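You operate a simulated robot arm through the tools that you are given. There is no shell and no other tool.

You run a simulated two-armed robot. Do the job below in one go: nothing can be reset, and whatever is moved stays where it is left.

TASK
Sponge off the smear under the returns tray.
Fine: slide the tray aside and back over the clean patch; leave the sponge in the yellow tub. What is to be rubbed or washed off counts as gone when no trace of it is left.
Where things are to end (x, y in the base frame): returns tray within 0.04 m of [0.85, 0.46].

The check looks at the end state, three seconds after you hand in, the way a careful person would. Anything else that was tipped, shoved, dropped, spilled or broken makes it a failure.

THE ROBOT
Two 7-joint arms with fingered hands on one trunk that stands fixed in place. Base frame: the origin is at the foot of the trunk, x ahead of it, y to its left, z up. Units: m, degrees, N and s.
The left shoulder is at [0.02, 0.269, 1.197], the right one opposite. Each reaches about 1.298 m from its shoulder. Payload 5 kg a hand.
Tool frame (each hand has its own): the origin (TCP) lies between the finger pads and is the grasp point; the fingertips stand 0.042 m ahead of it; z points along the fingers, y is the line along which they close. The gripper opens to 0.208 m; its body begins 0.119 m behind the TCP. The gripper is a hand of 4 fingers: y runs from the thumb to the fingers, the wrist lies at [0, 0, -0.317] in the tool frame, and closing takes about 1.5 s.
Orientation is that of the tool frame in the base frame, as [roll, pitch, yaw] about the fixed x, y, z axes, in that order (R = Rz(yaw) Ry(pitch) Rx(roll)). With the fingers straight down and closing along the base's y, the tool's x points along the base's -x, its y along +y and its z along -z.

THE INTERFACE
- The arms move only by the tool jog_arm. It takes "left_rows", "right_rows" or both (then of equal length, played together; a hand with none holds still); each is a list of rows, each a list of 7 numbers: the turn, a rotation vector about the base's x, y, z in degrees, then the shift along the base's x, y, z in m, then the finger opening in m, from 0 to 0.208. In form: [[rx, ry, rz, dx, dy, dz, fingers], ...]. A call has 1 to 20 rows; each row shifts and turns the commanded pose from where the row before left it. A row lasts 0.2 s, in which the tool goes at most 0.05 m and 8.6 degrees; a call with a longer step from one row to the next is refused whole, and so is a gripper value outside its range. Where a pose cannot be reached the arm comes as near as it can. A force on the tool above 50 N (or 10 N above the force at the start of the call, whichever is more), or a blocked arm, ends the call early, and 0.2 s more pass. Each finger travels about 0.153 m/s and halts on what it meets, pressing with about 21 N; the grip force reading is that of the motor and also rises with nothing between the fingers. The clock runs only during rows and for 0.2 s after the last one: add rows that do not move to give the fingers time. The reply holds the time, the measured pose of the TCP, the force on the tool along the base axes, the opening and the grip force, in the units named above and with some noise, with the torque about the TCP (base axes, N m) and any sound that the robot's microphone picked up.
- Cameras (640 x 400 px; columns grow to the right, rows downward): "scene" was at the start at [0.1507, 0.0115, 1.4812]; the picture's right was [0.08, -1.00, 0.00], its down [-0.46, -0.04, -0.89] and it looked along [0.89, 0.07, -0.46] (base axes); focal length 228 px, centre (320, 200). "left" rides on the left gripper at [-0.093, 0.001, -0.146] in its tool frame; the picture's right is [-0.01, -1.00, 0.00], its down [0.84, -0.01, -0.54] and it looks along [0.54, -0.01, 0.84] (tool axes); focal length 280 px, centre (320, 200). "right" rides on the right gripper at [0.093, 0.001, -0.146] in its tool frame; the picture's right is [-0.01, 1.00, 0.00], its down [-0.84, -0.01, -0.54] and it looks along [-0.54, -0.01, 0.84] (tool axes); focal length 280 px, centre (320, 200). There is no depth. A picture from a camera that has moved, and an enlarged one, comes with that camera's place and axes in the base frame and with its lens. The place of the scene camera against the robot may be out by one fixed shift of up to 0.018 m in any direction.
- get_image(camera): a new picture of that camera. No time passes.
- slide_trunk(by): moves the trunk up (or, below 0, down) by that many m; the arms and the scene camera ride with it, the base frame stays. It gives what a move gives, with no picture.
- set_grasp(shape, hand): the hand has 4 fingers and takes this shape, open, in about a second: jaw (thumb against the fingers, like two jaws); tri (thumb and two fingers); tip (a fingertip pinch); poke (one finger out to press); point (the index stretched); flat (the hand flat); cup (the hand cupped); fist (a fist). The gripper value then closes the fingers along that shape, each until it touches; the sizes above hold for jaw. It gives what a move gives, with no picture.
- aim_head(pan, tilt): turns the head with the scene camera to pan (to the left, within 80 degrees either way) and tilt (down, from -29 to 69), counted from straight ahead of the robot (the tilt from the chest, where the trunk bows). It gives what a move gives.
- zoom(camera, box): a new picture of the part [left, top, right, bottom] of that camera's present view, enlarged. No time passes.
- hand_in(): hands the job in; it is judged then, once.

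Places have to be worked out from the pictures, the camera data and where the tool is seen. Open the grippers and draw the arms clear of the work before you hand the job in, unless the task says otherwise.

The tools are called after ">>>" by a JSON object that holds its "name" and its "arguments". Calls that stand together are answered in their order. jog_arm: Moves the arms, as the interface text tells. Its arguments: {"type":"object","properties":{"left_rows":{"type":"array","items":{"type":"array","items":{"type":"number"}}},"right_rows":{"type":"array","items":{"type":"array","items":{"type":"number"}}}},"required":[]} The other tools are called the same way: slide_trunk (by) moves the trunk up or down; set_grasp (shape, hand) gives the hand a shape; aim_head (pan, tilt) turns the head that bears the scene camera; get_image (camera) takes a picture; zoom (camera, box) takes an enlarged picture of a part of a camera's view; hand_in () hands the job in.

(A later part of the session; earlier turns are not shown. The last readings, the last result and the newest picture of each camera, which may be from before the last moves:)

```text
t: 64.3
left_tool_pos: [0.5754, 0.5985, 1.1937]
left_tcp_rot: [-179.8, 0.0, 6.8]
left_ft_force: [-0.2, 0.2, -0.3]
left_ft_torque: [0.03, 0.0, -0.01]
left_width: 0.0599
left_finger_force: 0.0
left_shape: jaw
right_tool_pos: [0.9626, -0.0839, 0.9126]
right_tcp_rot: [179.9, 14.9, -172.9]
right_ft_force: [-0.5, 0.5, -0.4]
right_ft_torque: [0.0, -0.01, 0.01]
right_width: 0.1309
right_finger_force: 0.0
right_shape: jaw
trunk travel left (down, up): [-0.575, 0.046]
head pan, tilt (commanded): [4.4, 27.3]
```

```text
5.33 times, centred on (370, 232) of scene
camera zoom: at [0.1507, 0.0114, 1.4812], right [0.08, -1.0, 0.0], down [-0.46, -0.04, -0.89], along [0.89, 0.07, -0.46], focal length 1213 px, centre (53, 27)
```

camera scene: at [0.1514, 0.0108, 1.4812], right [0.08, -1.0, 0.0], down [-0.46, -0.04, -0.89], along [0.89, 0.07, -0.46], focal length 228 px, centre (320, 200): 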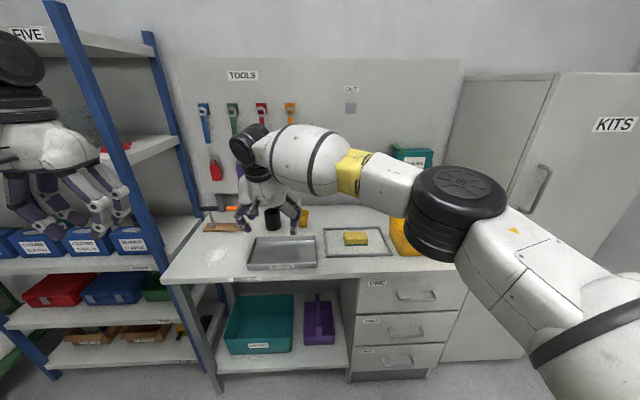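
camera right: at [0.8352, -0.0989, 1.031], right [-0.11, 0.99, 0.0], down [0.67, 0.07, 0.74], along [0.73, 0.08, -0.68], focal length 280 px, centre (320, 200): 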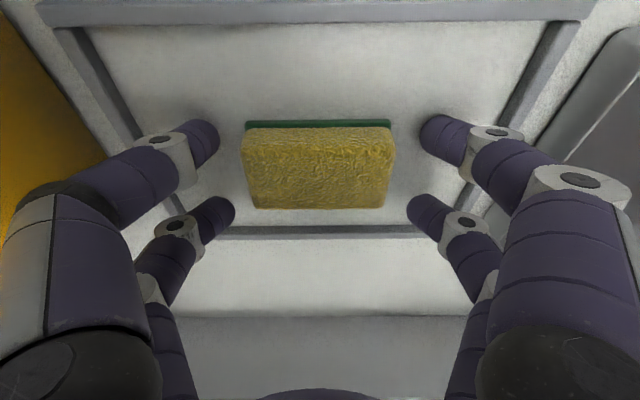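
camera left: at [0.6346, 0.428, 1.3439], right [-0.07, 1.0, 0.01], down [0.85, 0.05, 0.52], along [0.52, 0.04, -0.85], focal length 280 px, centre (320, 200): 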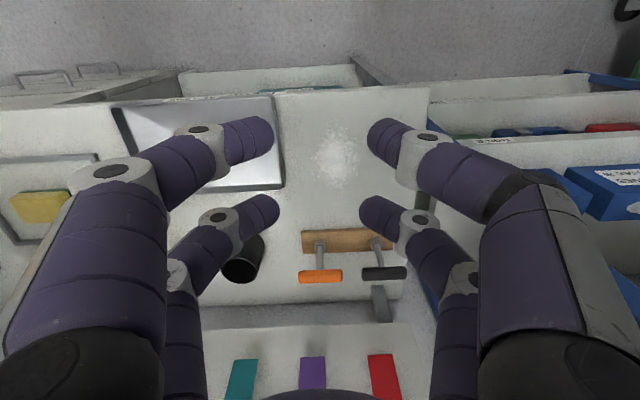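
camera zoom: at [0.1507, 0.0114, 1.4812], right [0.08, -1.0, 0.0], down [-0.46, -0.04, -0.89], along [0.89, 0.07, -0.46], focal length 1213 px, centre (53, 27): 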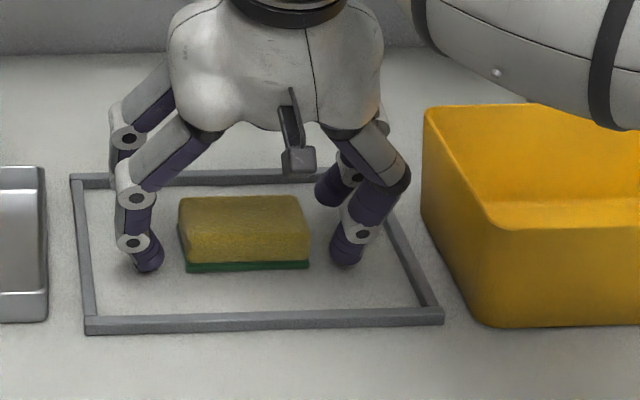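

The near and far finger pairs straddle the sponge well, tips just above the bench. I lower 3 mm more and close.

>>> {"name": "jog_arm", "arguments": {"right_rows": [[0, 0, 0, 0, 0, -0.003, 0.13], [0, 0, 0, 0, 0, 0, 0.11], [0, 0, 0, 0, 0, 0, 0.09], [0, 0, 0, 0, 0, 0, 0.07], [0, 0, 0, 0, 0, 0, 0.05], [0, 0, 0, 0, 0, 0, 0.05], [0, 0, 0, 0, 0, 0, 0.05]]}}

>>> {"name": "get_image", "arguments": {"camera": "right"}}

>>> {"name": "zoom", "arguments": {"camera": "scene", "box": [310, 195, 430, 270]}}

```text
t: 65.9
left_tool_pos: [0.5739, 0.5996, 1.1929]
left_tcp_rot: [-179.8, 0.0, 6.8]
left_ft_force: [0.2, 0.1, 0.4]
left_ft_torque: [0.0, 0.01, 0.0]
left_width: 0.0599
left_finger_force: 0.0
left_shape: jaw
right_tool_pos: [0.962, -0.0828, 0.9115]
right_tcp_rot: [179.9, 14.9, -172.9]
right_ft_force: [1.2, 4.0, 8.7]
right_ft_torque: [0.74, 0.26, -0.14]
right_width: 0.091
right_finger_force: 21.1
right_shape: jaw
trunk travel left (down, up): [-0.575, 0.046]
head pan, tilt (commanded): [4.4, 27.3]
```

```text
taken
camera right: at [0.8348, -0.0981, 1.0291], right [-0.11, 0.99, 0.0], down [0.67, 0.07, 0.74], along [0.73, 0.09, -0.67], focal length 280 px, centre (320, 200)
```

right: 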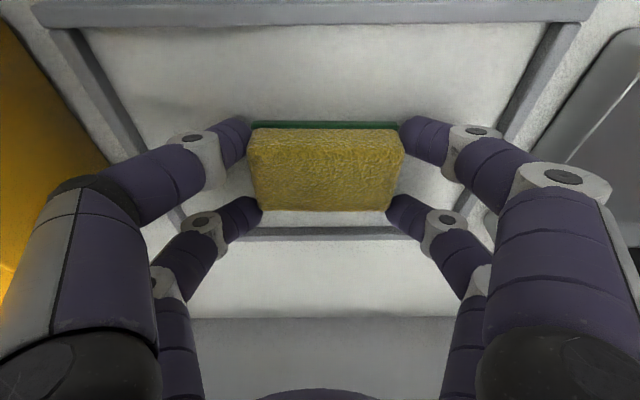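

```text
5.33 times, centred on (370, 232) of scene
camera zoom: at [0.1502, 0.0117, 1.4813], right [0.08, -1.0, 0.0], down [-0.46, -0.04, -0.89], along [0.89, 0.07, -0.46], focal length 1213 px, centre (53, 27)
```

zoom: 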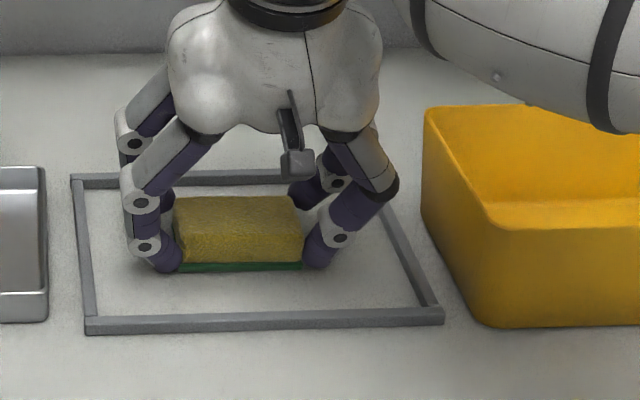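

The sponge is held (width 0.091), with the near fingertips resting lightly on the bench. I lift it.

>>> {"name": "jog_arm", "arguments": {"right_rows": [[0, 0, 0, 0, 0, 0.01, 0.05], [0, 0, 0, 0, 0, 0.02, 0.05], [0, 0, 0, 0, 0, 0.03, 0.05], [0, 0, 0, 0, 0, 0.04, 0.05], [0, 0, 0, 0, 0, 0.03, 0.05]]}}

>>> {"name": "get_image", "arguments": {"camera": "right"}}

>>> {"name": "zoom", "arguments": {"camera": "scene", "box": [310, 155, 430, 230]}}

```text
t: 67.1
left_tool_pos: [0.5753, 0.5982, 1.1939]
left_tcp_rot: [-179.8, 0.0, 6.7]
left_ft_force: [-0.8, -0.3, 1.0]
left_ft_torque: [-0.02, -0.05, -0.01]
left_width: 0.0599
left_finger_force: 0.1
left_shape: jaw
right_tool_pos: [0.9611, -0.0815, 1.0403]
right_tcp_rot: [179.9, 14.9, -173.0]
right_ft_force: [0.1, 0.2, -0.7]
right_ft_torque: [0.03, -0.07, 0.03]
right_width: 0.091
right_finger_force: 21.3
right_shape: jaw
trunk travel left (down, up): [-0.575, 0.046]
head pan, tilt (commanded): [4.4, 27.3]
```

```text
taken
camera right: at [0.8349, -0.0976, 1.1584], right [-0.11, 0.99, 0.01], down [0.67, 0.07, 0.74], along [0.73, 0.08, -0.68], focal length 280 px, centre (320, 200)
```

right: 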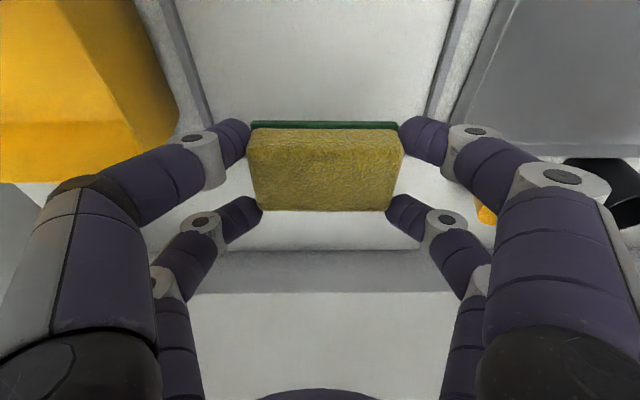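

```text
5.33 times, centred on (370, 192) of scene
camera zoom: at [0.1503, 0.0114, 1.4812], right [0.08, -1.0, 0.0], down [-0.46, -0.04, -0.89], along [0.89, 0.07, -0.46], focal length 1213 px, centre (53, 240)
```

zoom: 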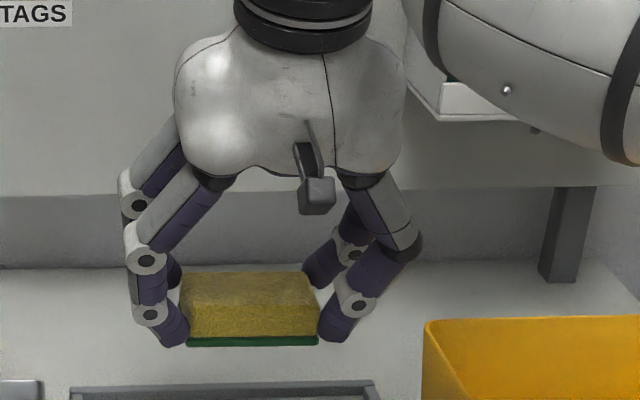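

The sponge is firmly held. Before setting it down I test in the air that the left hand, tilted 16° forward, really reaches over the hand-over spot (0.785, 0.235).

>>> {"name": "jog_arm", "arguments": {"left_rows": [[0.93, -7.95, 0, 0.021, -0.036, 0, 0.1], [0.93, -7.95, 0, 0.021, -0.036, 0, 0.14], [0, 0, 0, 0.021, -0.036, -0.02, 0.14], [0, 0, 0, 0.021, -0.036, -0.02, 0.14], [0, 0, 0, 0.021, -0.036, -0.02, 0.14], [0, 0, 0, 0.021, -0.036, -0.02, 0.14], [0, 0, 0, 0.021, -0.036, -0.02, 0.14], [0, 0, 0, 0.021, -0.036, -0.02, 0.14], [0, 0, 0, 0.021, -0.036, -0.02, 0.14], [0, 0, 0, 0.021, -0.036, -0.02, 0.14], [0, 0, 0, 0, 0, -0.02, 0.14]]}}

>>> {"name": "get_image", "arguments": {"camera": "left"}}

```text
t: 69.5
left_tool_pos: [0.7854, 0.2404, 1.0124]
left_tcp_rot: [-179.8, -16.1, 6.8]
left_ft_force: [-0.3, -0.8, -0.7]
left_ft_torque: [-0.04, -0.09, -0.01]
left_width: 0.1396
left_finger_force: 0.1
left_shape: jaw
right_tool_pos: [0.961, -0.0812, 1.0405]
right_tcp_rot: [180.0, 15.0, -172.8]
right_ft_force: [0.0, 0.7, 0.2]
right_ft_torque: [-0.05, -0.07, -0.01]
right_width: 0.0908
right_finger_force: 21.1
right_shape: jaw
trunk travel left (down, up): [-0.575, 0.046]
head pan, tilt (commanded): [4.4, 27.3]
```

```text
taken
camera left: at [0.6568, 0.2225, 1.1274], right [-0.13, 0.99, 0.0], down [0.65, 0.09, 0.75], along [0.74, 0.1, -0.66], focal length 280 px, centre (320, 200)
```

left: 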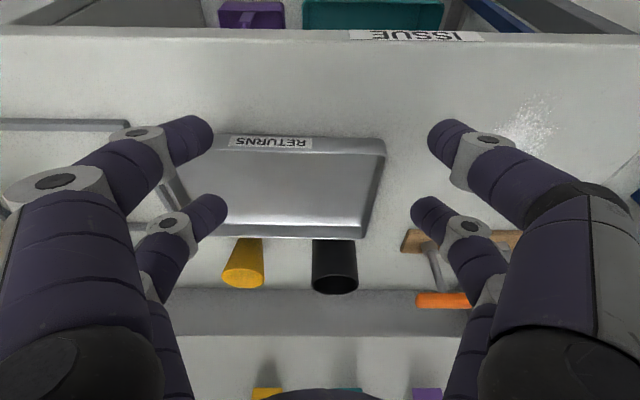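

The left hand reaches that spot without complaint. I probe 2.5 cm further right for margin, and downward.

>>> {"name": "jog_arm", "arguments": {"left_rows": [[0, 0, 0, 0, -0.025, 0, 0.14], [0, 0, 0, 0, 0, -0.04, 0.14], [0, 0, 0, 0, 0, 0, 0.14]]}}

```text
t: 70.3
left_tool_pos: [0.7765, 0.2265, 0.9756]
left_tcp_rot: [180.0, -16.2, 6.7]
left_ft_force: [-0.3, 0.2, 0.8]
left_ft_torque: [0.05, -0.01, -0.02]
left_width: 0.1397
left_finger_force: 0.1
left_shape: jaw
left hand out of reach, approached as far as the arm can: row 1, 2
right_tool_pos: [0.9608, -0.0825, 1.0406]
right_tcp_rot: [179.9, 14.9, -172.9]
right_ft_force: [-0.5, 0.2, -0.2]
right_ft_torque: [0.03, -0.02, 0.02]
right_width: 0.091
right_finger_force: 21.1
right_shape: jaw
trunk travel left (down, up): [-0.575, 0.046]
head pan, tilt (commanded): [4.4, 27.3]
```

The left limit lies near (0.777, 0.227), so a hand-over with the sponge centre at (0.785, 0.255), turned 10°, suits both arms. I withdraw the left hand while the right hand brings the sponge across at height.

>>> {"name": "jog_arm", "arguments": {"left_rows": [[0, 0, 0, -0.021, 0.036, 0.02, 0.14], [0, 0, 0, -0.021, 0.036, 0.02, 0.14], [0, 0, 0, -0.021, 0.036, 0.02, 0.14], [0, 0, 0, -0.021, 0.036, 0.02, 0.14], [0, 0, 0, -0.021, 0.036, 0.02, 0.14], [0, 0, 0, -0.021, 0.036, 0.02, 0.14], [0, 0, 0, -0.021, 0.036, 0.02, 0.14], [0, 0, 0, -0.021, 0.036, 0.02, 0.14], [0, 0, 0, -0.021, 0.036, 0.02, 0.14], [0, 0, 0, 0, 0.03, 0, 0.14]], "right_rows": [[0, 0, 5, -0.018, 0.014, 0, 0.05], [0, 0, 5, -0.018, 0.014, 0, 0.05], [0, 0, 0, -0.018, 0.014, 0, 0.05], [0, 0, 0, -0.018, 0.014, 0, 0.05], [0, 0, 0, -0.018, 0.014, 0, 0.05], [0, 0, 0, -0.018, 0.014, 0, 0.05], [0, 0, 0, -0.018, 0.014, 0, 0.05], [0, 0, 0, -0.018, 0.014, 0, 0.05], [0, 0, 0, -0.018, 0.014, 0, 0.05], [0, 0, 0, 0, 0.014, 0, 0.05]]}}

```text
t: 72.5
left_tool_pos: [0.588, 0.5807, 1.1541]
left_tcp_rot: [-180.0, -15.9, 6.7]
left_ft_force: [0.6, 0.5, -1.3]
left_ft_torque: [-0.15, 0.02, -0.06]
left_width: 0.1399
left_finger_force: 0.1
left_shape: jaw
right_tool_pos: [0.7996, 0.0571, 1.0389]
right_tcp_rot: [-180.0, 15.0, -162.8]
right_ft_force: [0.2, 1.5, -0.8]
right_ft_torque: [-0.14, 0.02, -0.01]
right_width: 0.0909
right_finger_force: 21.4
right_shape: jaw
trunk travel left (down, up): [-0.575, 0.046]
head pan, tilt (commanded): [4.4, 27.3]
```

All well. Now the right hand goes to above the hand-over spot and down to z ≈ 0.96 for a look.

>>> {"name": "jog_arm", "arguments": {"right_rows": [[0, 0, 0, -0.0051, 0.0392, -0.01, 0.05], [0, 0, 0, -0.0051, 0.0392, -0.01, 0.05], [0, 0, 0, -0.0051, 0.0392, -0.01, 0.05], [0, 0, 0, -0.0051, 0.0392, -0.02, 0.05], [0, 0, 0, -0.0051, 0.0392, -0.02, 0.05], [0, 0, 0, 0, 0, -0.01, 0.05]]}}

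>>> {"name": "get_image", "arguments": {"camera": "right"}}

>>> {"name": "zoom", "arguments": {"camera": "scene", "box": [175, 175, 375, 295]}}

```text
t: 73.9
left_tool_pos: [0.5884, 0.5782, 1.1566]
left_tcp_rot: [-179.8, -15.9, 6.6]
left_ft_force: [0.8, -0.6, 0.5]
left_ft_torque: [0.12, 0.04, 0.03]
left_width: 0.1396
left_finger_force: 0.1
left_shape: jaw
right_tool_pos: [0.774, 0.2508, 0.9592]
right_tcp_rot: [179.9, 15.0, -162.9]
right_ft_force: [1.2, -1.2, 0.2]
right_ft_torque: [0.14, 0.05, 0.04]
right_width: 0.0908
right_finger_force: 20.7
right_shape: jaw
trunk travel left (down, up): [-0.575, 0.046]
head pan, tilt (commanded): [4.4, 27.3]
```

```text
taken
camera right: at [0.6513, 0.2143, 1.0766], right [-0.28, 0.96, 0.01], down [0.65, 0.19, 0.74], along [0.71, 0.21, -0.68], focal length 280 px, centre (320, 200)
```

right: 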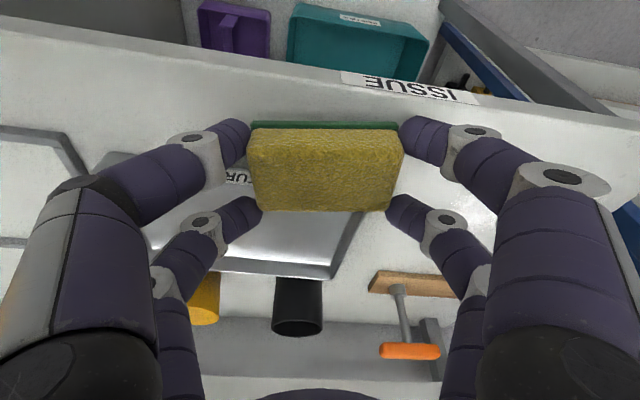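

```text
3.20 times, centred on (275, 235) of scene
camera zoom: at [0.1507, 0.0101, 1.4812], right [0.08, -1.0, 0.0], down [-0.46, -0.03, -0.89], along [0.89, 0.07, -0.46], focal length 728 px, centre (464, 88)
```

zoom: 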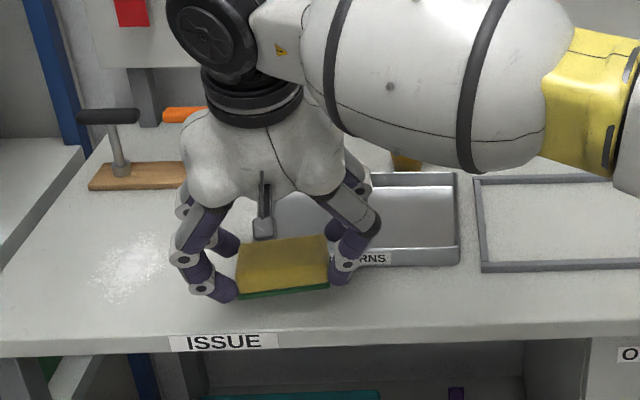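

The right hand is over the spot with the sponge level, with room between bench edge and tray. I lower to contact.

>>> {"name": "jog_arm", "arguments": {"right_rows": [[0, 0, 0, 0.002, 0.002, -0.02, 0.05], [0, 0, 0, 0, 0, -0.014, 0.05], [0, 0, 0, 0, 0, -0.008, 0.05], [0, 0, 0, 0, 0, -0.004, 0.05], [0, 0, 0, 0, 0, 0, 0.05]]}}

>>> {"name": "get_image", "arguments": {"camera": "right"}}

>>> {"name": "zoom", "arguments": {"camera": "scene", "box": [205, 215, 325, 290]}}

```text
t: 75.1
left_tool_pos: [0.5881, 0.5789, 1.1551]
left_tcp_rot: [-179.8, -16.1, 6.7]
left_ft_force: [0.2, 0.0, -0.8]
left_ft_torque: [0.0, 0.01, -0.03]
left_width: 0.1399
left_finger_force: 0.1
left_shape: jaw
right_tool_pos: [0.7763, 0.2563, 0.9143]
right_tcp_rot: [180.0, 15.0, -162.9]
right_ft_force: [-0.8, -0.8, 0.0]
right_ft_torque: [0.0, 0.0, 0.04]
right_width: 0.0909
right_finger_force: 21.1
right_shape: jaw
trunk travel left (down, up): [-0.575, 0.046]
head pan, tilt (commanded): [4.4, 27.3]
```

```text
taken
camera right: at [0.6538, 0.2187, 1.0321], right [-0.28, 0.96, 0.0], down [0.65, 0.19, 0.74], along [0.71, 0.21, -0.68], focal length 280 px, centre (320, 200)
```

right: 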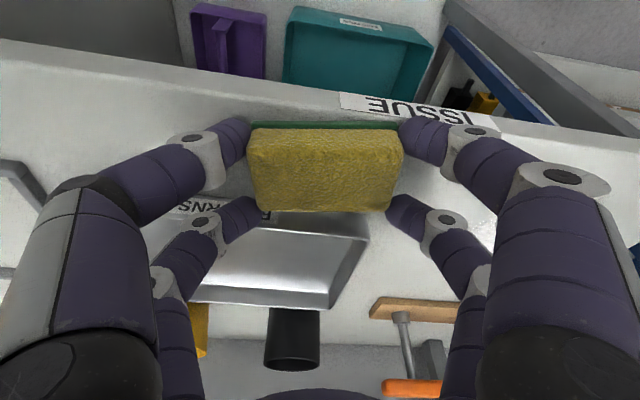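

```text
5.33 times, centred on (265, 252) of scene
camera zoom: at [0.1507, 0.0114, 1.4812], right [0.08, -1.0, 0.0], down [-0.46, -0.04, -0.89], along [0.89, 0.07, -0.46], focal length 1213 px, centre (613, -80)
```

zoom: 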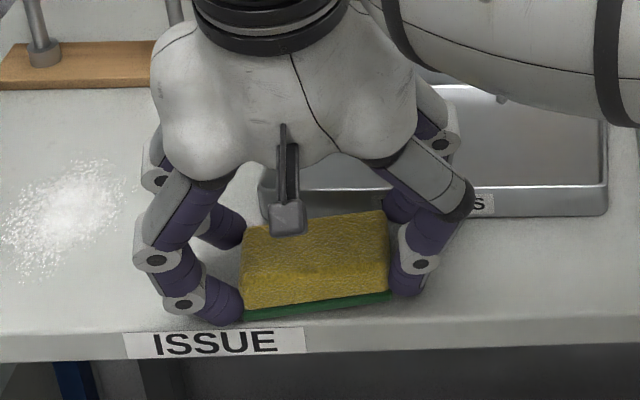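

The sponge is about 2–3 mm above the bench, fully on it. I lower those last millimetres and look at the force.

>>> {"name": "jog_arm", "arguments": {"right_rows": [[0, 0, 0, 0, 0, -0.002, 0.05], [0, 0, 0, 0, 0, -0.001, 0.05], [0, 0, 0, 0, 0, 0, 0.05]]}}

```text
t: 75.9
left_tool_pos: [0.5869, 0.5796, 1.1554]
left_tcp_rot: [-179.9, -16.0, 6.7]
left_ft_force: [0.4, 0.8, -0.2]
left_ft_torque: [-0.01, 0.07, -0.02]
left_width: 0.1397
left_finger_force: 0.1
left_shape: jaw
right_tool_pos: [0.7758, 0.2556, 0.9111]
right_tcp_rot: [179.9, 15.1, -162.9]
right_ft_force: [0.2, 0.3, 0.5]
right_ft_torque: [0.04, 0.04, -0.02]
right_width: 0.0912
right_finger_force: 21.0
right_shape: jaw
trunk travel left (down, up): [-0.575, 0.046]
head pan, tilt (commanded): [4.4, 27.3]
```

Almost no load yet; I lower 2 mm more, then open the fingers slowly.

>>> {"name": "jog_arm", "arguments": {"right_rows": [[0, 0, 0, 0, 0, -0.002, 0.05], [0, 0, 0, 0, 0, 0, 0.09], [0, 0, 0, 0, 0, 0, 0.1], [0, 0, 0, 0, 0, 0, 0.12], [0, 0, 0, 0, 0, 0, 0.13], [0, 0, 0, 0, 0, 0, 0.13]]}}

>>> {"name": "get_image", "arguments": {"camera": "right"}}

```text
t: 77.3
left_tool_pos: [0.5862, 0.5787, 1.157]
left_tcp_rot: [-179.8, -16.1, 6.7]
left_ft_force: [0.5, -0.8, 0.2]
left_ft_torque: [-0.02, -0.03, 0.0]
left_width: 0.1397
left_finger_force: 0.0
left_shape: jaw
right_tool_pos: [0.7744, 0.2569, 0.9102]
right_tcp_rot: [179.9, 15.0, -162.8]
right_ft_force: [-2.0, 6.4, 17.5]
right_ft_torque: [-1.12, 0.14, -0.19]
right_width: 0.1242
right_finger_force: 0.0
right_shape: jaw
trunk travel left (down, up): [-0.575, 0.046]
head pan, tilt (commanded): [4.4, 27.3]
```

```text
taken
camera right: at [0.6526, 0.2192, 1.0275], right [-0.28, 0.96, 0.0], down [0.65, 0.19, 0.74], along [0.71, 0.21, -0.67], focal length 280 px, centre (320, 200)
```

right: 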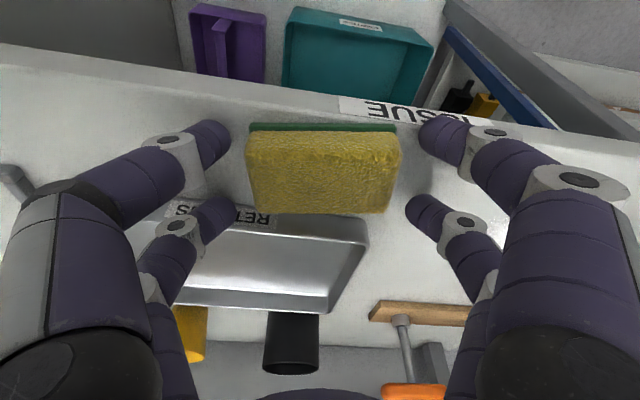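

The sponge is free; the opening tips press on the bench (17 N), so I raise straight up now.

>>> {"name": "jog_arm", "arguments": {"right_rows": [[0, 0, 0, 0, 0, 0.006, 0.125], [0, 0, 0, 0, 0, 0.01, 0.13], [0, 0, 0, 0, 0, 0.02, 0.13], [0, 0, 0, 0, 0, 0.03, 0.13], [0, 0, 0, 0, 0, 0.04, 0.13]]}}

>>> {"name": "get_image", "arguments": {"camera": "right"}}

```text
t: 78.5
left_tool_pos: [0.5874, 0.5789, 1.1561]
left_tcp_rot: [-179.7, -16.1, 6.7]
left_ft_force: [-1.6, 0.0, 0.0]
left_ft_torque: [0.04, -0.04, -0.02]
left_width: 0.1398
left_finger_force: 0.1
left_shape: jaw
right_tool_pos: [0.775, 0.2545, 1.0147]
right_tcp_rot: [-180.0, 15.0, -162.9]
right_ft_force: [-0.2, 0.0, -0.5]
right_ft_torque: [-0.06, -0.18, -0.04]
right_width: 0.1294
right_finger_force: 0.0
right_shape: jaw
trunk travel left (down, up): [-0.575, 0.046]
head pan, tilt (commanded): [4.4, 27.3]
```

```text
taken
camera right: at [0.6527, 0.2163, 1.1328], right [-0.28, 0.96, 0.0], down [0.65, 0.19, 0.74], along [0.71, 0.21, -0.68], focal length 280 px, centre (320, 200)
```

right: 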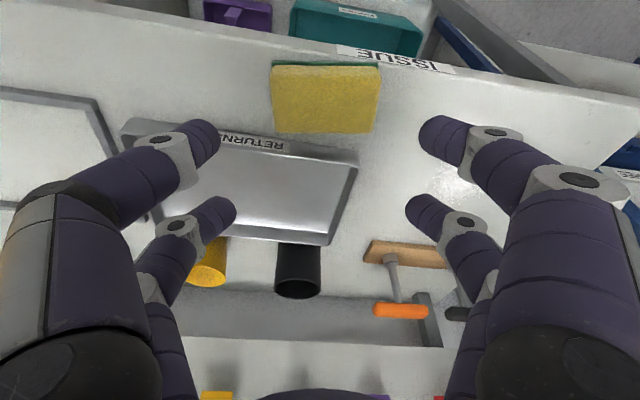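

The sponge lies flat at about (0.786, 0.262), long axis about 106°, fully on the bench. I move the right hand away to the right, clear of the left arm.

>>> {"name": "jog_arm", "arguments": {"right_rows": [[0, 0, 0, 0, -0.03, 0.03, 0.13], [0, 0, 0, -0.005, -0.045, 0.015, 0.13], [0, 0, 0, -0.005, -0.045, 0.01, 0.13], [0, 0, 0, -0.005, -0.045, 0.01, 0.13], [0, 0, 0, -0.005, -0.045, 0.01, 0.13], [0, 0, 0, -0.005, -0.045, 0.01, 0.13], [0, 0, 0, -0.005, -0.045, 0.01, 0.13], [0, 0, 0, -0.005, -0.045, 0, 0.13], [0, 0, 0, -0.005, -0.045, 0, 0.13]], "left_rows": [[0, 0, 0, 0, 0, 0, 0.14], [0, 0, 0, 0, 0, 0, 0.14], [0, 0, 0, 0, 0, 0, 0.14], [0, 0, 5, 0, 0, 0, 0.14], [0, 0, 5, 0, 0, 0, 0.14], [0, 0, 0, 0.0209, -0.0356, -0.015, 0.14], [0, 0, 0, 0.0209, -0.0356, -0.015, 0.14], [0, 0, 0, 0.0209, -0.0356, -0.015, 0.14], [0, 0, 0, 0.0209, -0.0356, -0.015, 0.14]]}}

>>> {"name": "get_image", "arguments": {"camera": "left"}}

>>> {"name": "get_image", "arguments": {"camera": "scene"}}

```text
t: 80.5
left_tool_pos: [0.6713, 0.438, 1.0953]
left_tcp_rot: [-179.8, -16.1, 16.8]
left_ft_force: [0.5, -1.4, 1.4]
left_ft_torque: [0.16, 0.07, 0.03]
left_width: 0.14
left_finger_force: 0.1
left_shape: jaw
right_tool_pos: [0.7338, -0.1391, 1.1092]
right_tcp_rot: [179.9, 14.9, -162.8]
right_ft_force: [0.1, -0.6, -0.4]
right_ft_torque: [0.07, 0.03, 0.02]
right_width: 0.1295
right_finger_force: 0.0
right_shape: jaw
trunk travel left (down, up): [-0.575, 0.046]
head pan, tilt (commanded): [4.4, 27.3]
```

```text
taken
camera left: at [0.5486, 0.3986, 1.2109], right [-0.3, 0.95, 0.0], down [0.63, 0.2, 0.75], along [0.72, 0.23, -0.66], focal length 280 px, centre (320, 200)
```

left: 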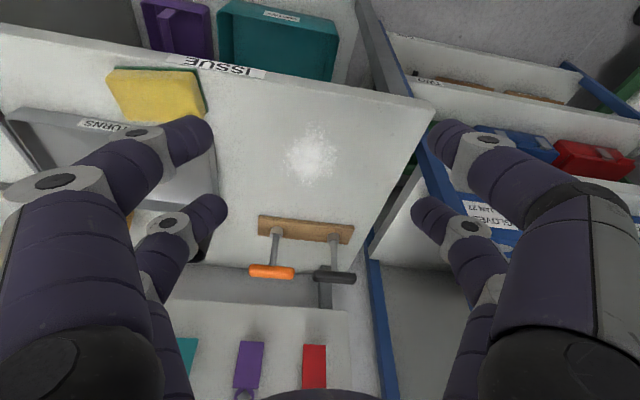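

```text
taken
camera scene: at [0.1513, 0.01, 1.481], right [0.08, -1.0, 0.0], down [-0.46, -0.03, -0.89], along [0.89, 0.07, -0.46], focal length 228 px, centre (320, 200)
```

scene: 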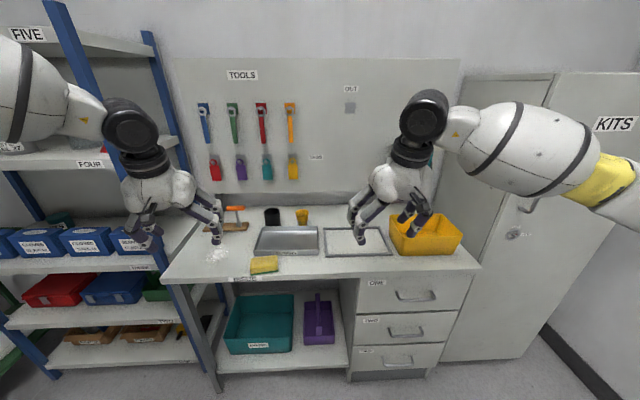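

The right hand is clear. The left hand now goes above the sponge.

>>> {"name": "jog_arm", "arguments": {"left_rows": [[0, 0, 0, 0.0207, -0.0358, -0.015, 0.14], [0, 0, 0, 0.0207, -0.0358, -0.015, 0.14], [0, 0, 0, 0.0207, -0.0358, -0.02, 0.14], [0, 0, 0, 0.0207, -0.0358, -0.02, 0.14], [0, 0, 0, 0.0207, -0.0358, -0.025, 0.14], [0, 0, 0, 0, 0, -0.02, 0.14], [0, 0, 0, 0, 0, 0, 0.14]]}}

>>> {"name": "get_image", "arguments": {"camera": "left"}}

>>> {"name": "zoom", "arguments": {"camera": "scene", "box": [175, 175, 375, 295]}}

```text
t: 82.1
left_tool_pos: [0.7769, 0.2588, 0.9785]
left_tcp_rot: [-179.9, -16.0, 16.7]
left_ft_force: [0.6, -0.6, -0.1]
left_ft_torque: [0.07, 0.05, 0.03]
left_width: 0.1397
left_finger_force: 0.0
left_shape: jaw
right_tool_pos: [0.7344, -0.1391, 1.1092]
right_tcp_rot: [179.9, 14.9, -162.9]
right_ft_force: [0.4, -1.5, -0.7]
right_ft_torque: [0.09, 0.11, 0.08]
right_width: 0.1301
right_finger_force: 0.0
right_shape: jaw
trunk travel left (down, up): [-0.575, 0.046]
head pan, tilt (commanded): [4.4, 27.3]
```

```text
taken
camera left: at [0.6536, 0.2196, 1.0941], right [-0.3, 0.95, 0.0], down [0.63, 0.2, 0.75], along [0.72, 0.23, -0.66], focal length 280 px, centre (320, 200)
```

left: 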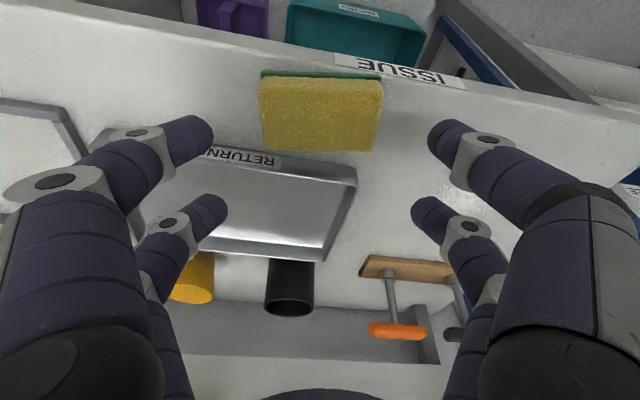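

```text
3.20 times, centred on (275, 235) of scene
camera zoom: at [0.1518, 0.0111, 1.4811], right [0.08, -1.0, 0.0], down [-0.46, -0.04, -0.89], along [0.89, 0.07, -0.46], focal length 728 px, centre (464, 88)
```

zoom: 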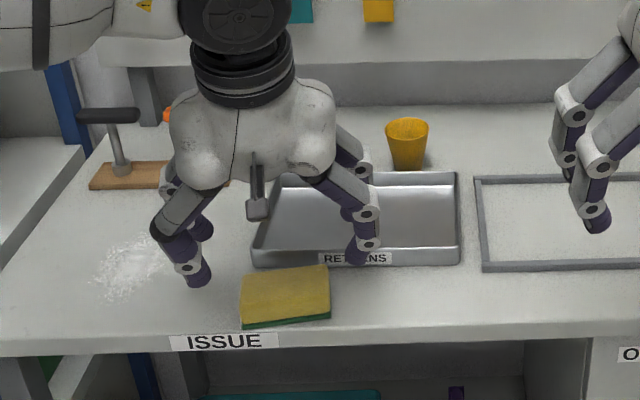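

Both cameras agree on the sponge at (0.786, 0.263), midway between the left pads. I ease the tilt to 12°, then descend to z ≈ 0.916 so that the tips stay about 5 mm off the bench.

>>> {"name": "jog_arm", "arguments": {"left_rows": [[-1.15, 3.83, 0, 0, 0.001, 0, 0.13], [0, 0, 0, 0, 0, -0.025, 0.13], [0, 0, 0, 0, 0, -0.02, 0.13], [0, 0, 0, 0, 0, -0.0125, 0.13], [0, 0, 0, 0, 0, -0.005, 0.13], [0, 0, 0, 0, 0, 0, 0.13]]}}

>>> {"name": "get_image", "arguments": {"camera": "left"}}

>>> {"name": "zoom", "arguments": {"camera": "scene", "box": [205, 215, 325, 290]}}

```text
t: 83.5
left_tool_pos: [0.7716, 0.2653, 0.9181]
left_tcp_rot: [-180.0, -12.1, 16.7]
left_ft_force: [0.6, -0.5, 1.0]
left_ft_torque: [-0.02, -0.01, 0.0]
left_width: 0.1303
left_finger_force: 0.1
left_shape: jaw
left hand out of reach, approached as far as the arm can: row 4
right_tool_pos: [0.7344, -0.1391, 1.111]
right_tcp_rot: [180.0, 14.9, -162.9]
right_ft_force: [-0.6, 0.5, -0.2]
right_ft_torque: [0.0, 0.02, 0.0]
right_width: 0.1298
right_finger_force: 0.1
right_shape: jaw
trunk travel left (down, up): [-0.575, 0.046]
head pan, tilt (commanded): [4.4, 27.3]
```

```text
taken
camera left: at [0.6557, 0.2279, 1.0419], right [-0.3, 0.95, 0.0], down [0.68, 0.22, 0.7], along [0.67, 0.21, -0.71], focal length 280 px, centre (320, 200)
```

left: 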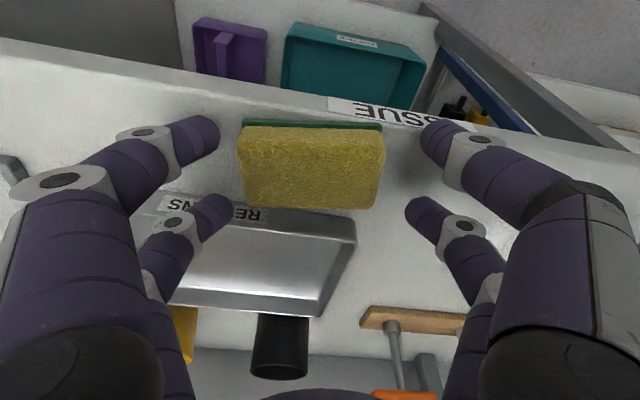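

```text
5.33 times, centred on (265, 252) of scene
camera zoom: at [0.1507, 0.0115, 1.4812], right [0.08, -1.0, 0.0], down [-0.46, -0.04, -0.89], along [0.89, 0.07, -0.46], focal length 1213 px, centre (613, -80)
```

zoom: 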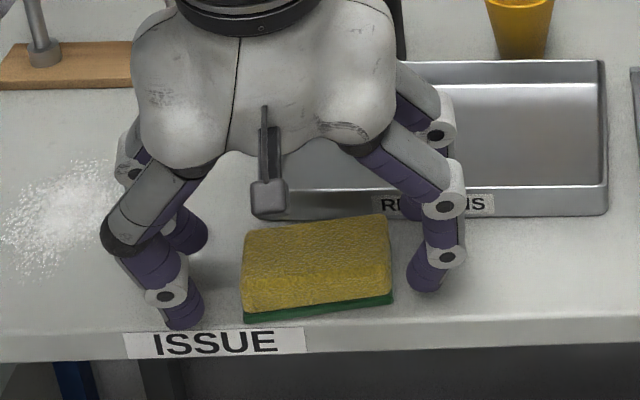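

Reach gave out slightly at 12° (hand at (0.772, 0.265)). I go back to about 16° tilt, which suits, and re-centre on the sponge.

>>> {"name": "jog_arm", "arguments": {"left_rows": [[1.1, -3.7, 0, 0, 0, 0.002, 0.13], [0, 0, 0, 0.0045, -0.004, 0, 0.13], [0, 0, 0, 0, 0, -0.004, 0.13], [0, 0, 0, 0, 0, 0, 0.13]]}}

>>> {"name": "get_image", "arguments": {"camera": "left"}}

```text
t: 84.5
left_tool_pos: [0.7768, 0.2628, 0.9169]
left_tcp_rot: [-180.0, -15.9, 16.7]
left_ft_force: [0.8, -1.3, 0.4]
left_ft_torque: [-0.01, 0.0, 0.0]
left_width: 0.1302
left_finger_force: 0.1
left_shape: jaw
right_tool_pos: [0.7334, -0.138, 1.1107]
right_tcp_rot: [180.0, 14.9, -162.8]
right_ft_force: [0.1, -0.5, -0.1]
right_ft_torque: [0.01, -0.01, 0.01]
right_width: 0.1297
right_finger_force: 0.0
right_shape: jaw
trunk travel left (down, up): [-0.575, 0.046]
head pan, tilt (commanded): [4.4, 27.3]
```

```text
taken
camera left: at [0.6522, 0.2229, 1.0322], right [-0.3, 0.95, 0.0], down [0.63, 0.2, 0.75], along [0.72, 0.22, -0.66], focal length 280 px, centre (320, 200)
```

left: 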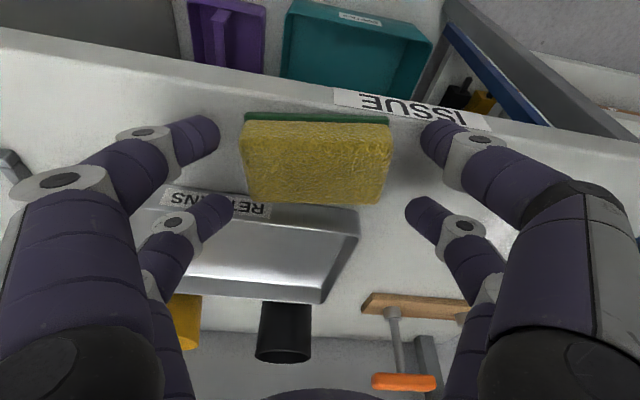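

Nicely placed; I shift 3 mm back, lower 1 mm, and close on the sponge.

>>> {"name": "jog_arm", "arguments": {"left_rows": [[0, 0, 0, -0.003, -0.001, -0.001, 0.13], [0, 0, 0, 0, 0, 0, 0.11], [0, 0, 0, 0, 0, 0, 0.09], [0, 0, 0, 0, 0, 0, 0.07], [0, 0, 0, 0, 0, 0, 0.05], [0, 0, 0, 0, 0, 0, 0.05], [0, 0, 0, 0, 0, 0, 0.05]]}}

>>> {"name": "get_image", "arguments": {"camera": "left"}}

>>> {"name": "zoom", "arguments": {"camera": "scene", "box": [205, 215, 325, 290]}}

```text
t: 86.1
left_tool_pos: [0.7733, 0.2603, 0.9169]
left_tcp_rot: [179.9, -15.9, 16.7]
left_ft_force: [-0.1, 0.9, 0.0]
left_ft_torque: [-0.02, 0.0, 0.02]
left_width: 0.0931
left_finger_force: 21.1
left_shape: jaw
right_tool_pos: [0.7345, -0.1383, 1.1102]
right_tcp_rot: [180.0, 14.9, -163.0]
right_ft_force: [0.2, 0.1, -0.3]
right_ft_torque: [0.01, 0.0, 0.02]
right_width: 0.1295
right_finger_force: 0.0
right_shape: jaw
trunk travel left (down, up): [-0.575, 0.046]
head pan, tilt (commanded): [4.4, 27.3]
```

```text
taken
camera left: at [0.6495, 0.221, 1.0312], right [-0.3, 0.95, -0.01], down [0.63, 0.2, 0.75], along [0.72, 0.22, -0.66], focal length 280 px, centre (320, 200)
```

left: 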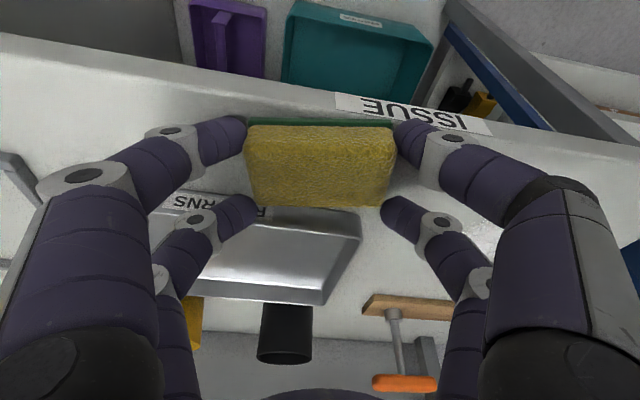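

```text
5.33 times, centred on (265, 252) of scene
camera zoom: at [0.1507, 0.0115, 1.4812], right [0.08, -1.0, 0.0], down [-0.46, -0.04, -0.89], along [0.89, 0.07, -0.46], focal length 1213 px, centre (613, -80)
```

zoom: 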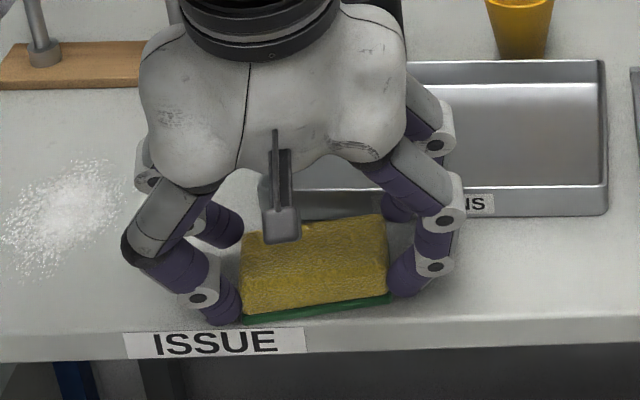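

The left hand holds the sponge (width 0.093) with the tips off the bench. I lift, square up to the bench and move toward the smear at height to look at it.

>>> {"name": "jog_arm", "arguments": {"left_rows": [[0, 0, 0, 0, 0, 0.01, 0.05], [0, 0, 0, 0, 0.005, 0.03, 0.05], [0, 0, -5, -0.005, 0.04, 0.02, 0.05], [0, 0, -5, -0.005, 0.045, 0.015, 0.05], [0, 0, 0, -0.005, 0.045, 0.01, 0.05], [0, 0, 0, -0.005, 0.045, 0, 0.05], [0, 0, 0, -0.005, 0.02, 0, 0.05], [0, 0, 0, 0, 0, 0, 0.05]]}}

>>> {"name": "get_image", "arguments": {"camera": "left"}}

>>> {"name": "zoom", "arguments": {"camera": "scene", "box": [165, 185, 325, 285]}}

```text
t: 87.9
left_tool_pos: [0.7489, 0.4595, 1.0015]
left_tcp_rot: [-179.8, -15.9, 6.7]
left_ft_force: [0.8, 0.2, -1.5]
left_ft_torque: [0.01, 0.02, 0.04]
left_width: 0.0932
left_finger_force: 21.1
left_shape: jaw
right_tool_pos: [0.7354, -0.1377, 1.1103]
right_tcp_rot: [179.9, 14.8, -162.8]
right_ft_force: [-0.3, 0.1, -0.6]
right_ft_torque: [-0.02, 0.04, 0.01]
right_width: 0.1298
right_finger_force: 0.1
right_shape: jaw
trunk travel left (down, up): [-0.575, 0.046]
head pan, tilt (commanded): [4.4, 27.3]
```

```text
taken
camera left: at [0.6204, 0.4421, 1.1165], right [-0.13, 0.99, 0.0], down [0.66, 0.09, 0.75], along [0.74, 0.1, -0.66], focal length 280 px, centre (320, 200)
```

left: 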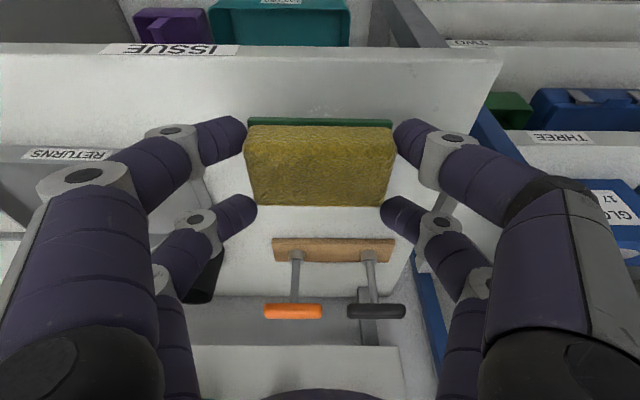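

```text
4.00 times, centred on (245, 235) of scene
camera zoom: at [0.1511, 0.0117, 1.4811], right [0.08, -1.0, 0.0], down [-0.46, -0.04, -0.89], along [0.89, 0.07, -0.46], focal length 910 px, centre (620, 60)
```

zoom: 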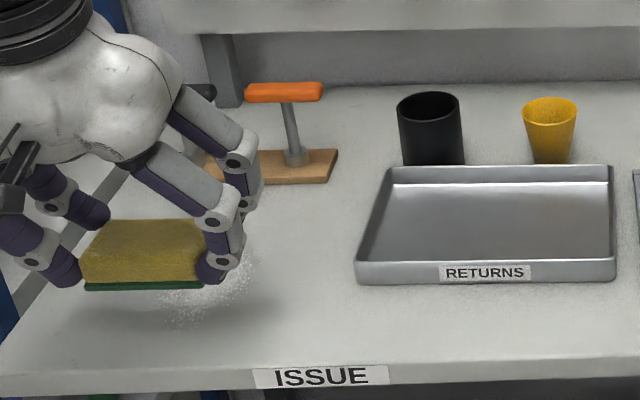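

The smear spans roughly x 0.775–0.91 and y 0.425–0.53. I lower the sponge at its near edge until it touches, watching the force.

>>> {"name": "jog_arm", "arguments": {"left_rows": [[0, 0, 0, 0.012, 0, -0.03, 0.05], [0, 0, 0, 0.012, 0, -0.03, 0.05], [0, 0, 0, 0, 0, -0.015, 0.05], [0, 0, 0, 0, 0, -0.006, 0.05], [0, 0, 0, 0, 0, -0.004, 0.05], [0, 0, 0, 0, 0, 0, 0.05]]}}

>>> {"name": "get_image", "arguments": {"camera": "left"}}

>>> {"name": "zoom", "arguments": {"camera": "scene", "box": [165, 205, 285, 280]}}

```text
t: 89.3
left_tool_pos: [0.7715, 0.4578, 0.9167]
left_tcp_rot: [-179.9, -15.9, 6.7]
left_ft_force: [-1.5, 0.8, 5.4]
left_ft_torque: [-0.1, -0.09, -0.03]
left_width: 0.0931
left_finger_force: 21.3
left_shape: jaw
right_tool_pos: [0.7348, -0.1383, 1.1109]
right_tcp_rot: [180.0, 15.0, -163.0]
right_ft_force: [-0.8, 0.6, 0.2]
right_ft_torque: [0.03, -0.01, -0.01]
right_width: 0.1297
right_finger_force: 0.0
right_shape: jaw
trunk travel left (down, up): [-0.575, 0.046]
head pan, tilt (commanded): [4.4, 27.3]
```

```text
taken
camera left: at [0.6443, 0.4406, 1.0309], right [-0.13, 0.99, 0.0], down [0.66, 0.09, 0.75], along [0.74, 0.1, -0.66], focal length 280 px, centre (320, 200)
```

left: 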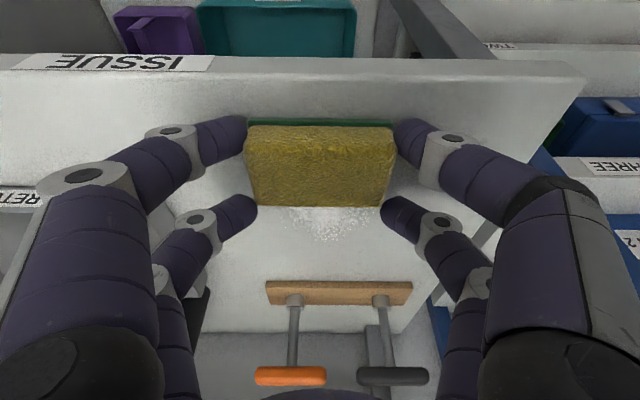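

```text
5.33 times, centred on (225, 242) of scene
camera zoom: at [0.1504, 0.0113, 1.4813], right [0.08, -1.0, 0.0], down [-0.46, -0.04, -0.89], along [0.89, 0.07, -0.46], focal length 1213 px, centre (827, -27)
```

zoom: 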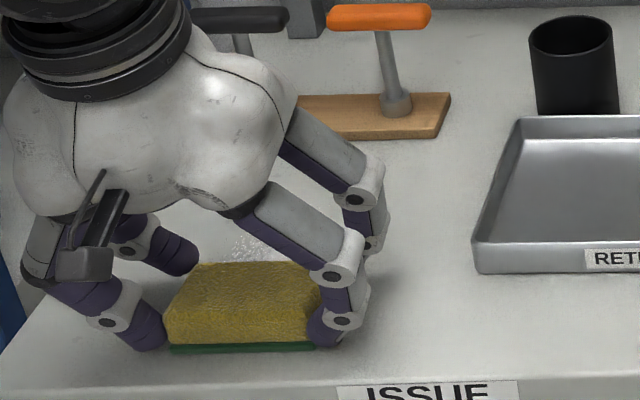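

Contact at 5 N. I make the first stroke forward over the smear and back.

>>> {"name": "jog_arm", "arguments": {"left_rows": [[0, 0, 0, 0.011, 0.0013, -0.001, 0.05], [0, 0, 0, 0.0115, 0.0014, 0, 0.05], [0, 0, 0, 0.0115, 0.0014, 0, 0.05], [0, 0, 0, 0.0115, 0.0014, 0, 0.05], [0, 0, 0, 0.0115, 0.0014, 0, 0.05], [0, 0, 0, 0.0115, 0.0014, 0, 0.05], [0, 0, 0, 0.0115, 0.0014, 0, 0.05], [0, 0, 0, 0.0115, 0.0014, 0, 0.05], [0, 0, 0, 0.0115, 0.0014, 0, 0.05], [0, 0, 0, 0.0115, 0.0014, 0, 0.05]]}}

>>> {"name": "get_image", "arguments": {"camera": "left"}}

>>> {"name": "zoom", "arguments": {"camera": "scene", "box": [165, 205, 285, 280]}}

```text
t: 91.5
left_tool_pos: [0.8866, 0.4715, 0.9164]
left_tcp_rot: [-179.9, -15.8, 6.6]
left_ft_force: [-1.9, -0.4, 5.9]
left_ft_torque: [-0.07, -0.13, -0.03]
left_width: 0.0931
left_finger_force: 21.2
left_shape: jaw
right_tool_pos: [0.7326, -0.1382, 1.1101]
right_tcp_rot: [179.9, 15.0, -162.8]
right_ft_force: [-0.6, 1.0, 0.4]
right_ft_torque: [-0.01, 0.0, 0.03]
right_width: 0.1296
right_finger_force: 0.1
right_shape: jaw
trunk travel left (down, up): [-0.575, 0.046]
head pan, tilt (commanded): [4.4, 27.3]
```

```text
taken
camera left: at [0.7588, 0.4545, 1.0309], right [-0.13, 0.99, 0.0], down [0.66, 0.09, 0.75], along [0.74, 0.1, -0.66], focal length 280 px, centre (320, 200)
```

left: 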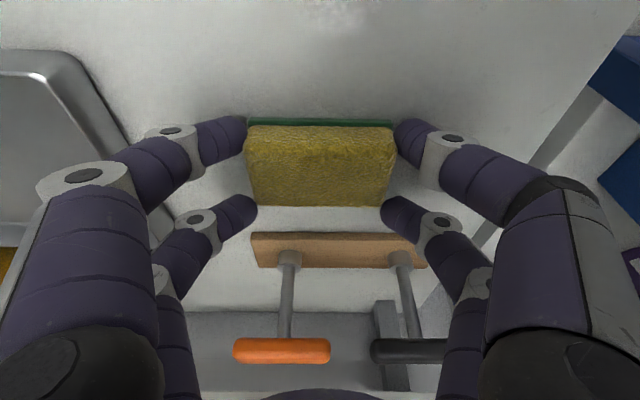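

```text
5.33 times, centred on (225, 242) of scene
camera zoom: at [0.15, 0.0112, 1.4813], right [0.08, -1.0, 0.0], down [-0.46, -0.04, -0.89], along [0.89, 0.07, -0.46], focal length 1213 px, centre (827, -27)
```

zoom: 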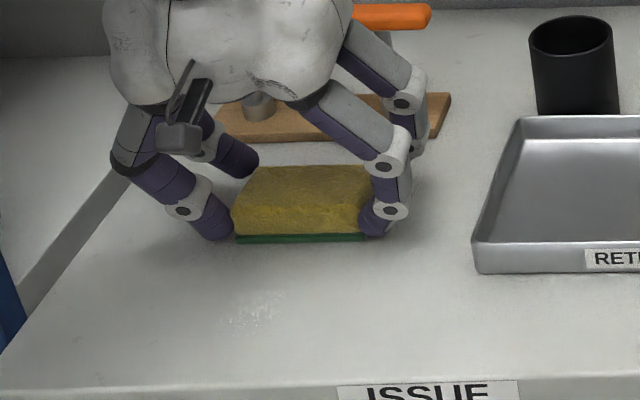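

The sponge wipes well; only a faint trace is left near (0.79, 0.48). I stroke back, shifting left a bit, further toward the front this time.

>>> {"name": "jog_arm", "arguments": {"left_rows": [[0, 0, 0, 0, 0.012, 0, 0.05], [0, 0, 0, 0, 0.012, 0, 0.05], [0, 0, 0, -0.0135, -0.0016, 0, 0.05], [0, 0, 0, -0.0135, -0.0016, 0, 0.05], [0, 0, 0, -0.0135, -0.0016, 0, 0.05], [0, 0, 0, -0.0135, -0.0016, 0, 0.05], [0, 0, 0, -0.0135, -0.0016, 0, 0.05], [0, 0, 0, -0.0135, -0.0016, 0, 0.05], [0, 0, 0, -0.0135, -0.0016, 0, 0.05], [0, 0, 0, -0.0135, -0.0016, 0, 0.05], [0, 0, 0, -0.0135, -0.0016, 0, 0.05], [0, 0, 0, -0.012, -0.0015, 0, 0.05], [0, 0, 0, 0, -0.012, 0, 0.05], [0, 0, 0, 0, -0.012, 0, 0.05], [0, 0, 0, 0, -0.012, 0, 0.05], [0, 0, 0, 0.012, 0.0015, 0, 0.05], [0, 0, 0, 0.0135, 0.0016, 0, 0.05], [0, 0, 0, 0.0135, 0.0016, 0, 0.05], [0, 0, 0, 0.0135, 0.0016, 0, 0.05], [0, 0, 0, 0.0135, 0.0016, 0, 0.05]]}}

>>> {"name": "get_image", "arguments": {"camera": "left"}}

>>> {"name": "zoom", "arguments": {"camera": "scene", "box": [165, 205, 285, 280]}}

```text
t: 95.7
left_tool_pos: [0.8207, 0.4526, 0.9157]
left_tcp_rot: [-179.8, -15.9, 6.7]
left_ft_force: [-3.6, -1.2, 11.4]
left_ft_torque: [0.12, -0.07, 0.03]
left_width: 0.0941
left_finger_force: 20.5
left_shape: jaw
right_tool_pos: [0.7325, -0.1394, 1.111]
right_tcp_rot: [179.9, 15.0, -162.9]
right_ft_force: [0.2, 0.7, -0.4]
right_ft_torque: [0.02, -0.04, 0.0]
right_width: 0.1297
right_finger_force: 0.1
right_shape: jaw
trunk travel left (down, up): [-0.575, 0.046]
head pan, tilt (commanded): [4.4, 27.3]
```

```text
taken
camera left: at [0.6917, 0.4356, 1.0302], right [-0.13, 0.99, 0.0], down [0.66, 0.09, 0.75], along [0.74, 0.1, -0.66], focal length 280 px, centre (320, 200)
```

left: 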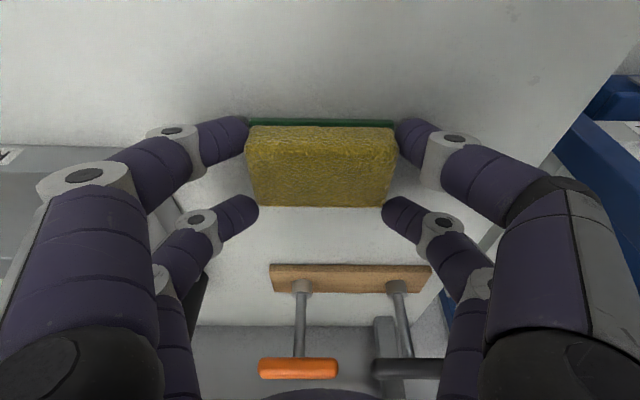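

```text
5.33 times, centred on (225, 242) of scene
camera zoom: at [0.1496, 0.0109, 1.4813], right [0.08, -1.0, 0.0], down [-0.46, -0.04, -0.89], along [0.89, 0.07, -0.46], focal length 1213 px, centre (827, -27)
```

zoom: 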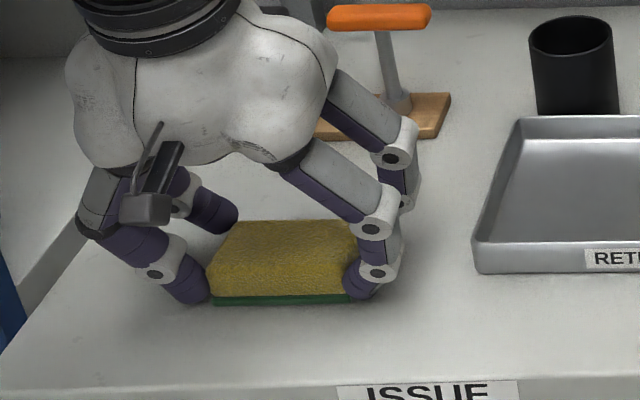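

The bench looks clean in both views; I add one more full pass (forward on the right side, across, and back on the left side) to be thorough.

>>> {"name": "jog_arm", "arguments": {"left_rows": [[0, 0, 0, 0.0135, 0.0016, 0, 0.05], [0, 0, 0, 0.0135, 0.0016, 0, 0.05], [0, 0, 0, 0.0135, 0.0016, 0, 0.05], [0, 0, 0, 0.0135, 0.0016, 0, 0.05], [0, 0, 0, 0.0135, 0.0016, 0, 0.05], [0, 0, 0, 0, 0.0135, 0, 0.05], [0, 0, 0, 0, 0.0135, 0, 0.05], [0, 0, 0, 0, 0.0135, 0, 0.05], [0, 0, 0, 0, 0.006, 0, 0.05], [0, 0, 0, -0.0135, -0.0016, 0, 0.05], [0, 0, 0, -0.0135, -0.0016, 0, 0.05], [0, 0, 0, -0.0135, -0.0016, 0, 0.05], [0, 0, 0, -0.0135, -0.0016, 0, 0.05], [0, 0, 0, -0.0135, -0.0016, 0, 0.05], [0, 0, 0, -0.0135, -0.0016, 0, 0.05], [0, 0, 0, -0.0135, -0.0016, 0, 0.05], [0, 0, 0, -0.0135, -0.0016, 0, 0.05], [0, 0, 0, -0.0135, -0.0016, 0, 0.05], [0, 0, 0, 0, -0.0135, 0, 0.05], [0, 0, 0, 0, -0.0135, 0, 0.05]]}}

>>> {"name": "zoom", "arguments": {"camera": "scene", "box": [165, 205, 285, 280]}}

```text
t: 99.9
left_tool_pos: [0.7656, 0.4666, 0.9162]
left_tcp_rot: [-179.8, -15.9, 6.7]
left_ft_force: [-2.0, 2.0, 8.5]
left_ft_torque: [0.08, -0.12, 0.0]
left_width: 0.094
left_finger_force: 21.1
left_shape: jaw
right_tool_pos: [0.7331, -0.1382, 1.1109]
right_tcp_rot: [179.9, 15.0, -162.8]
right_ft_force: [0.1, 0.6, -0.5]
right_ft_torque: [0.02, 0.02, -0.01]
right_width: 0.1297
right_finger_force: 0.1
right_shape: jaw
trunk travel left (down, up): [-0.575, 0.046]
head pan, tilt (commanded): [4.4, 27.3]
```

```text
5.33 times, centred on (225, 242) of scene
camera zoom: at [0.1504, 0.0114, 1.4812], right [0.08, -1.0, 0.0], down [-0.46, -0.04, -0.89], along [0.89, 0.07, -0.46], focal length 1213 px, centre (827, -27)
```

zoom: 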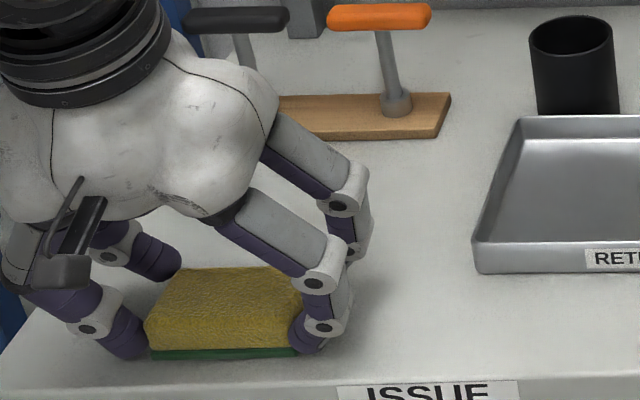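

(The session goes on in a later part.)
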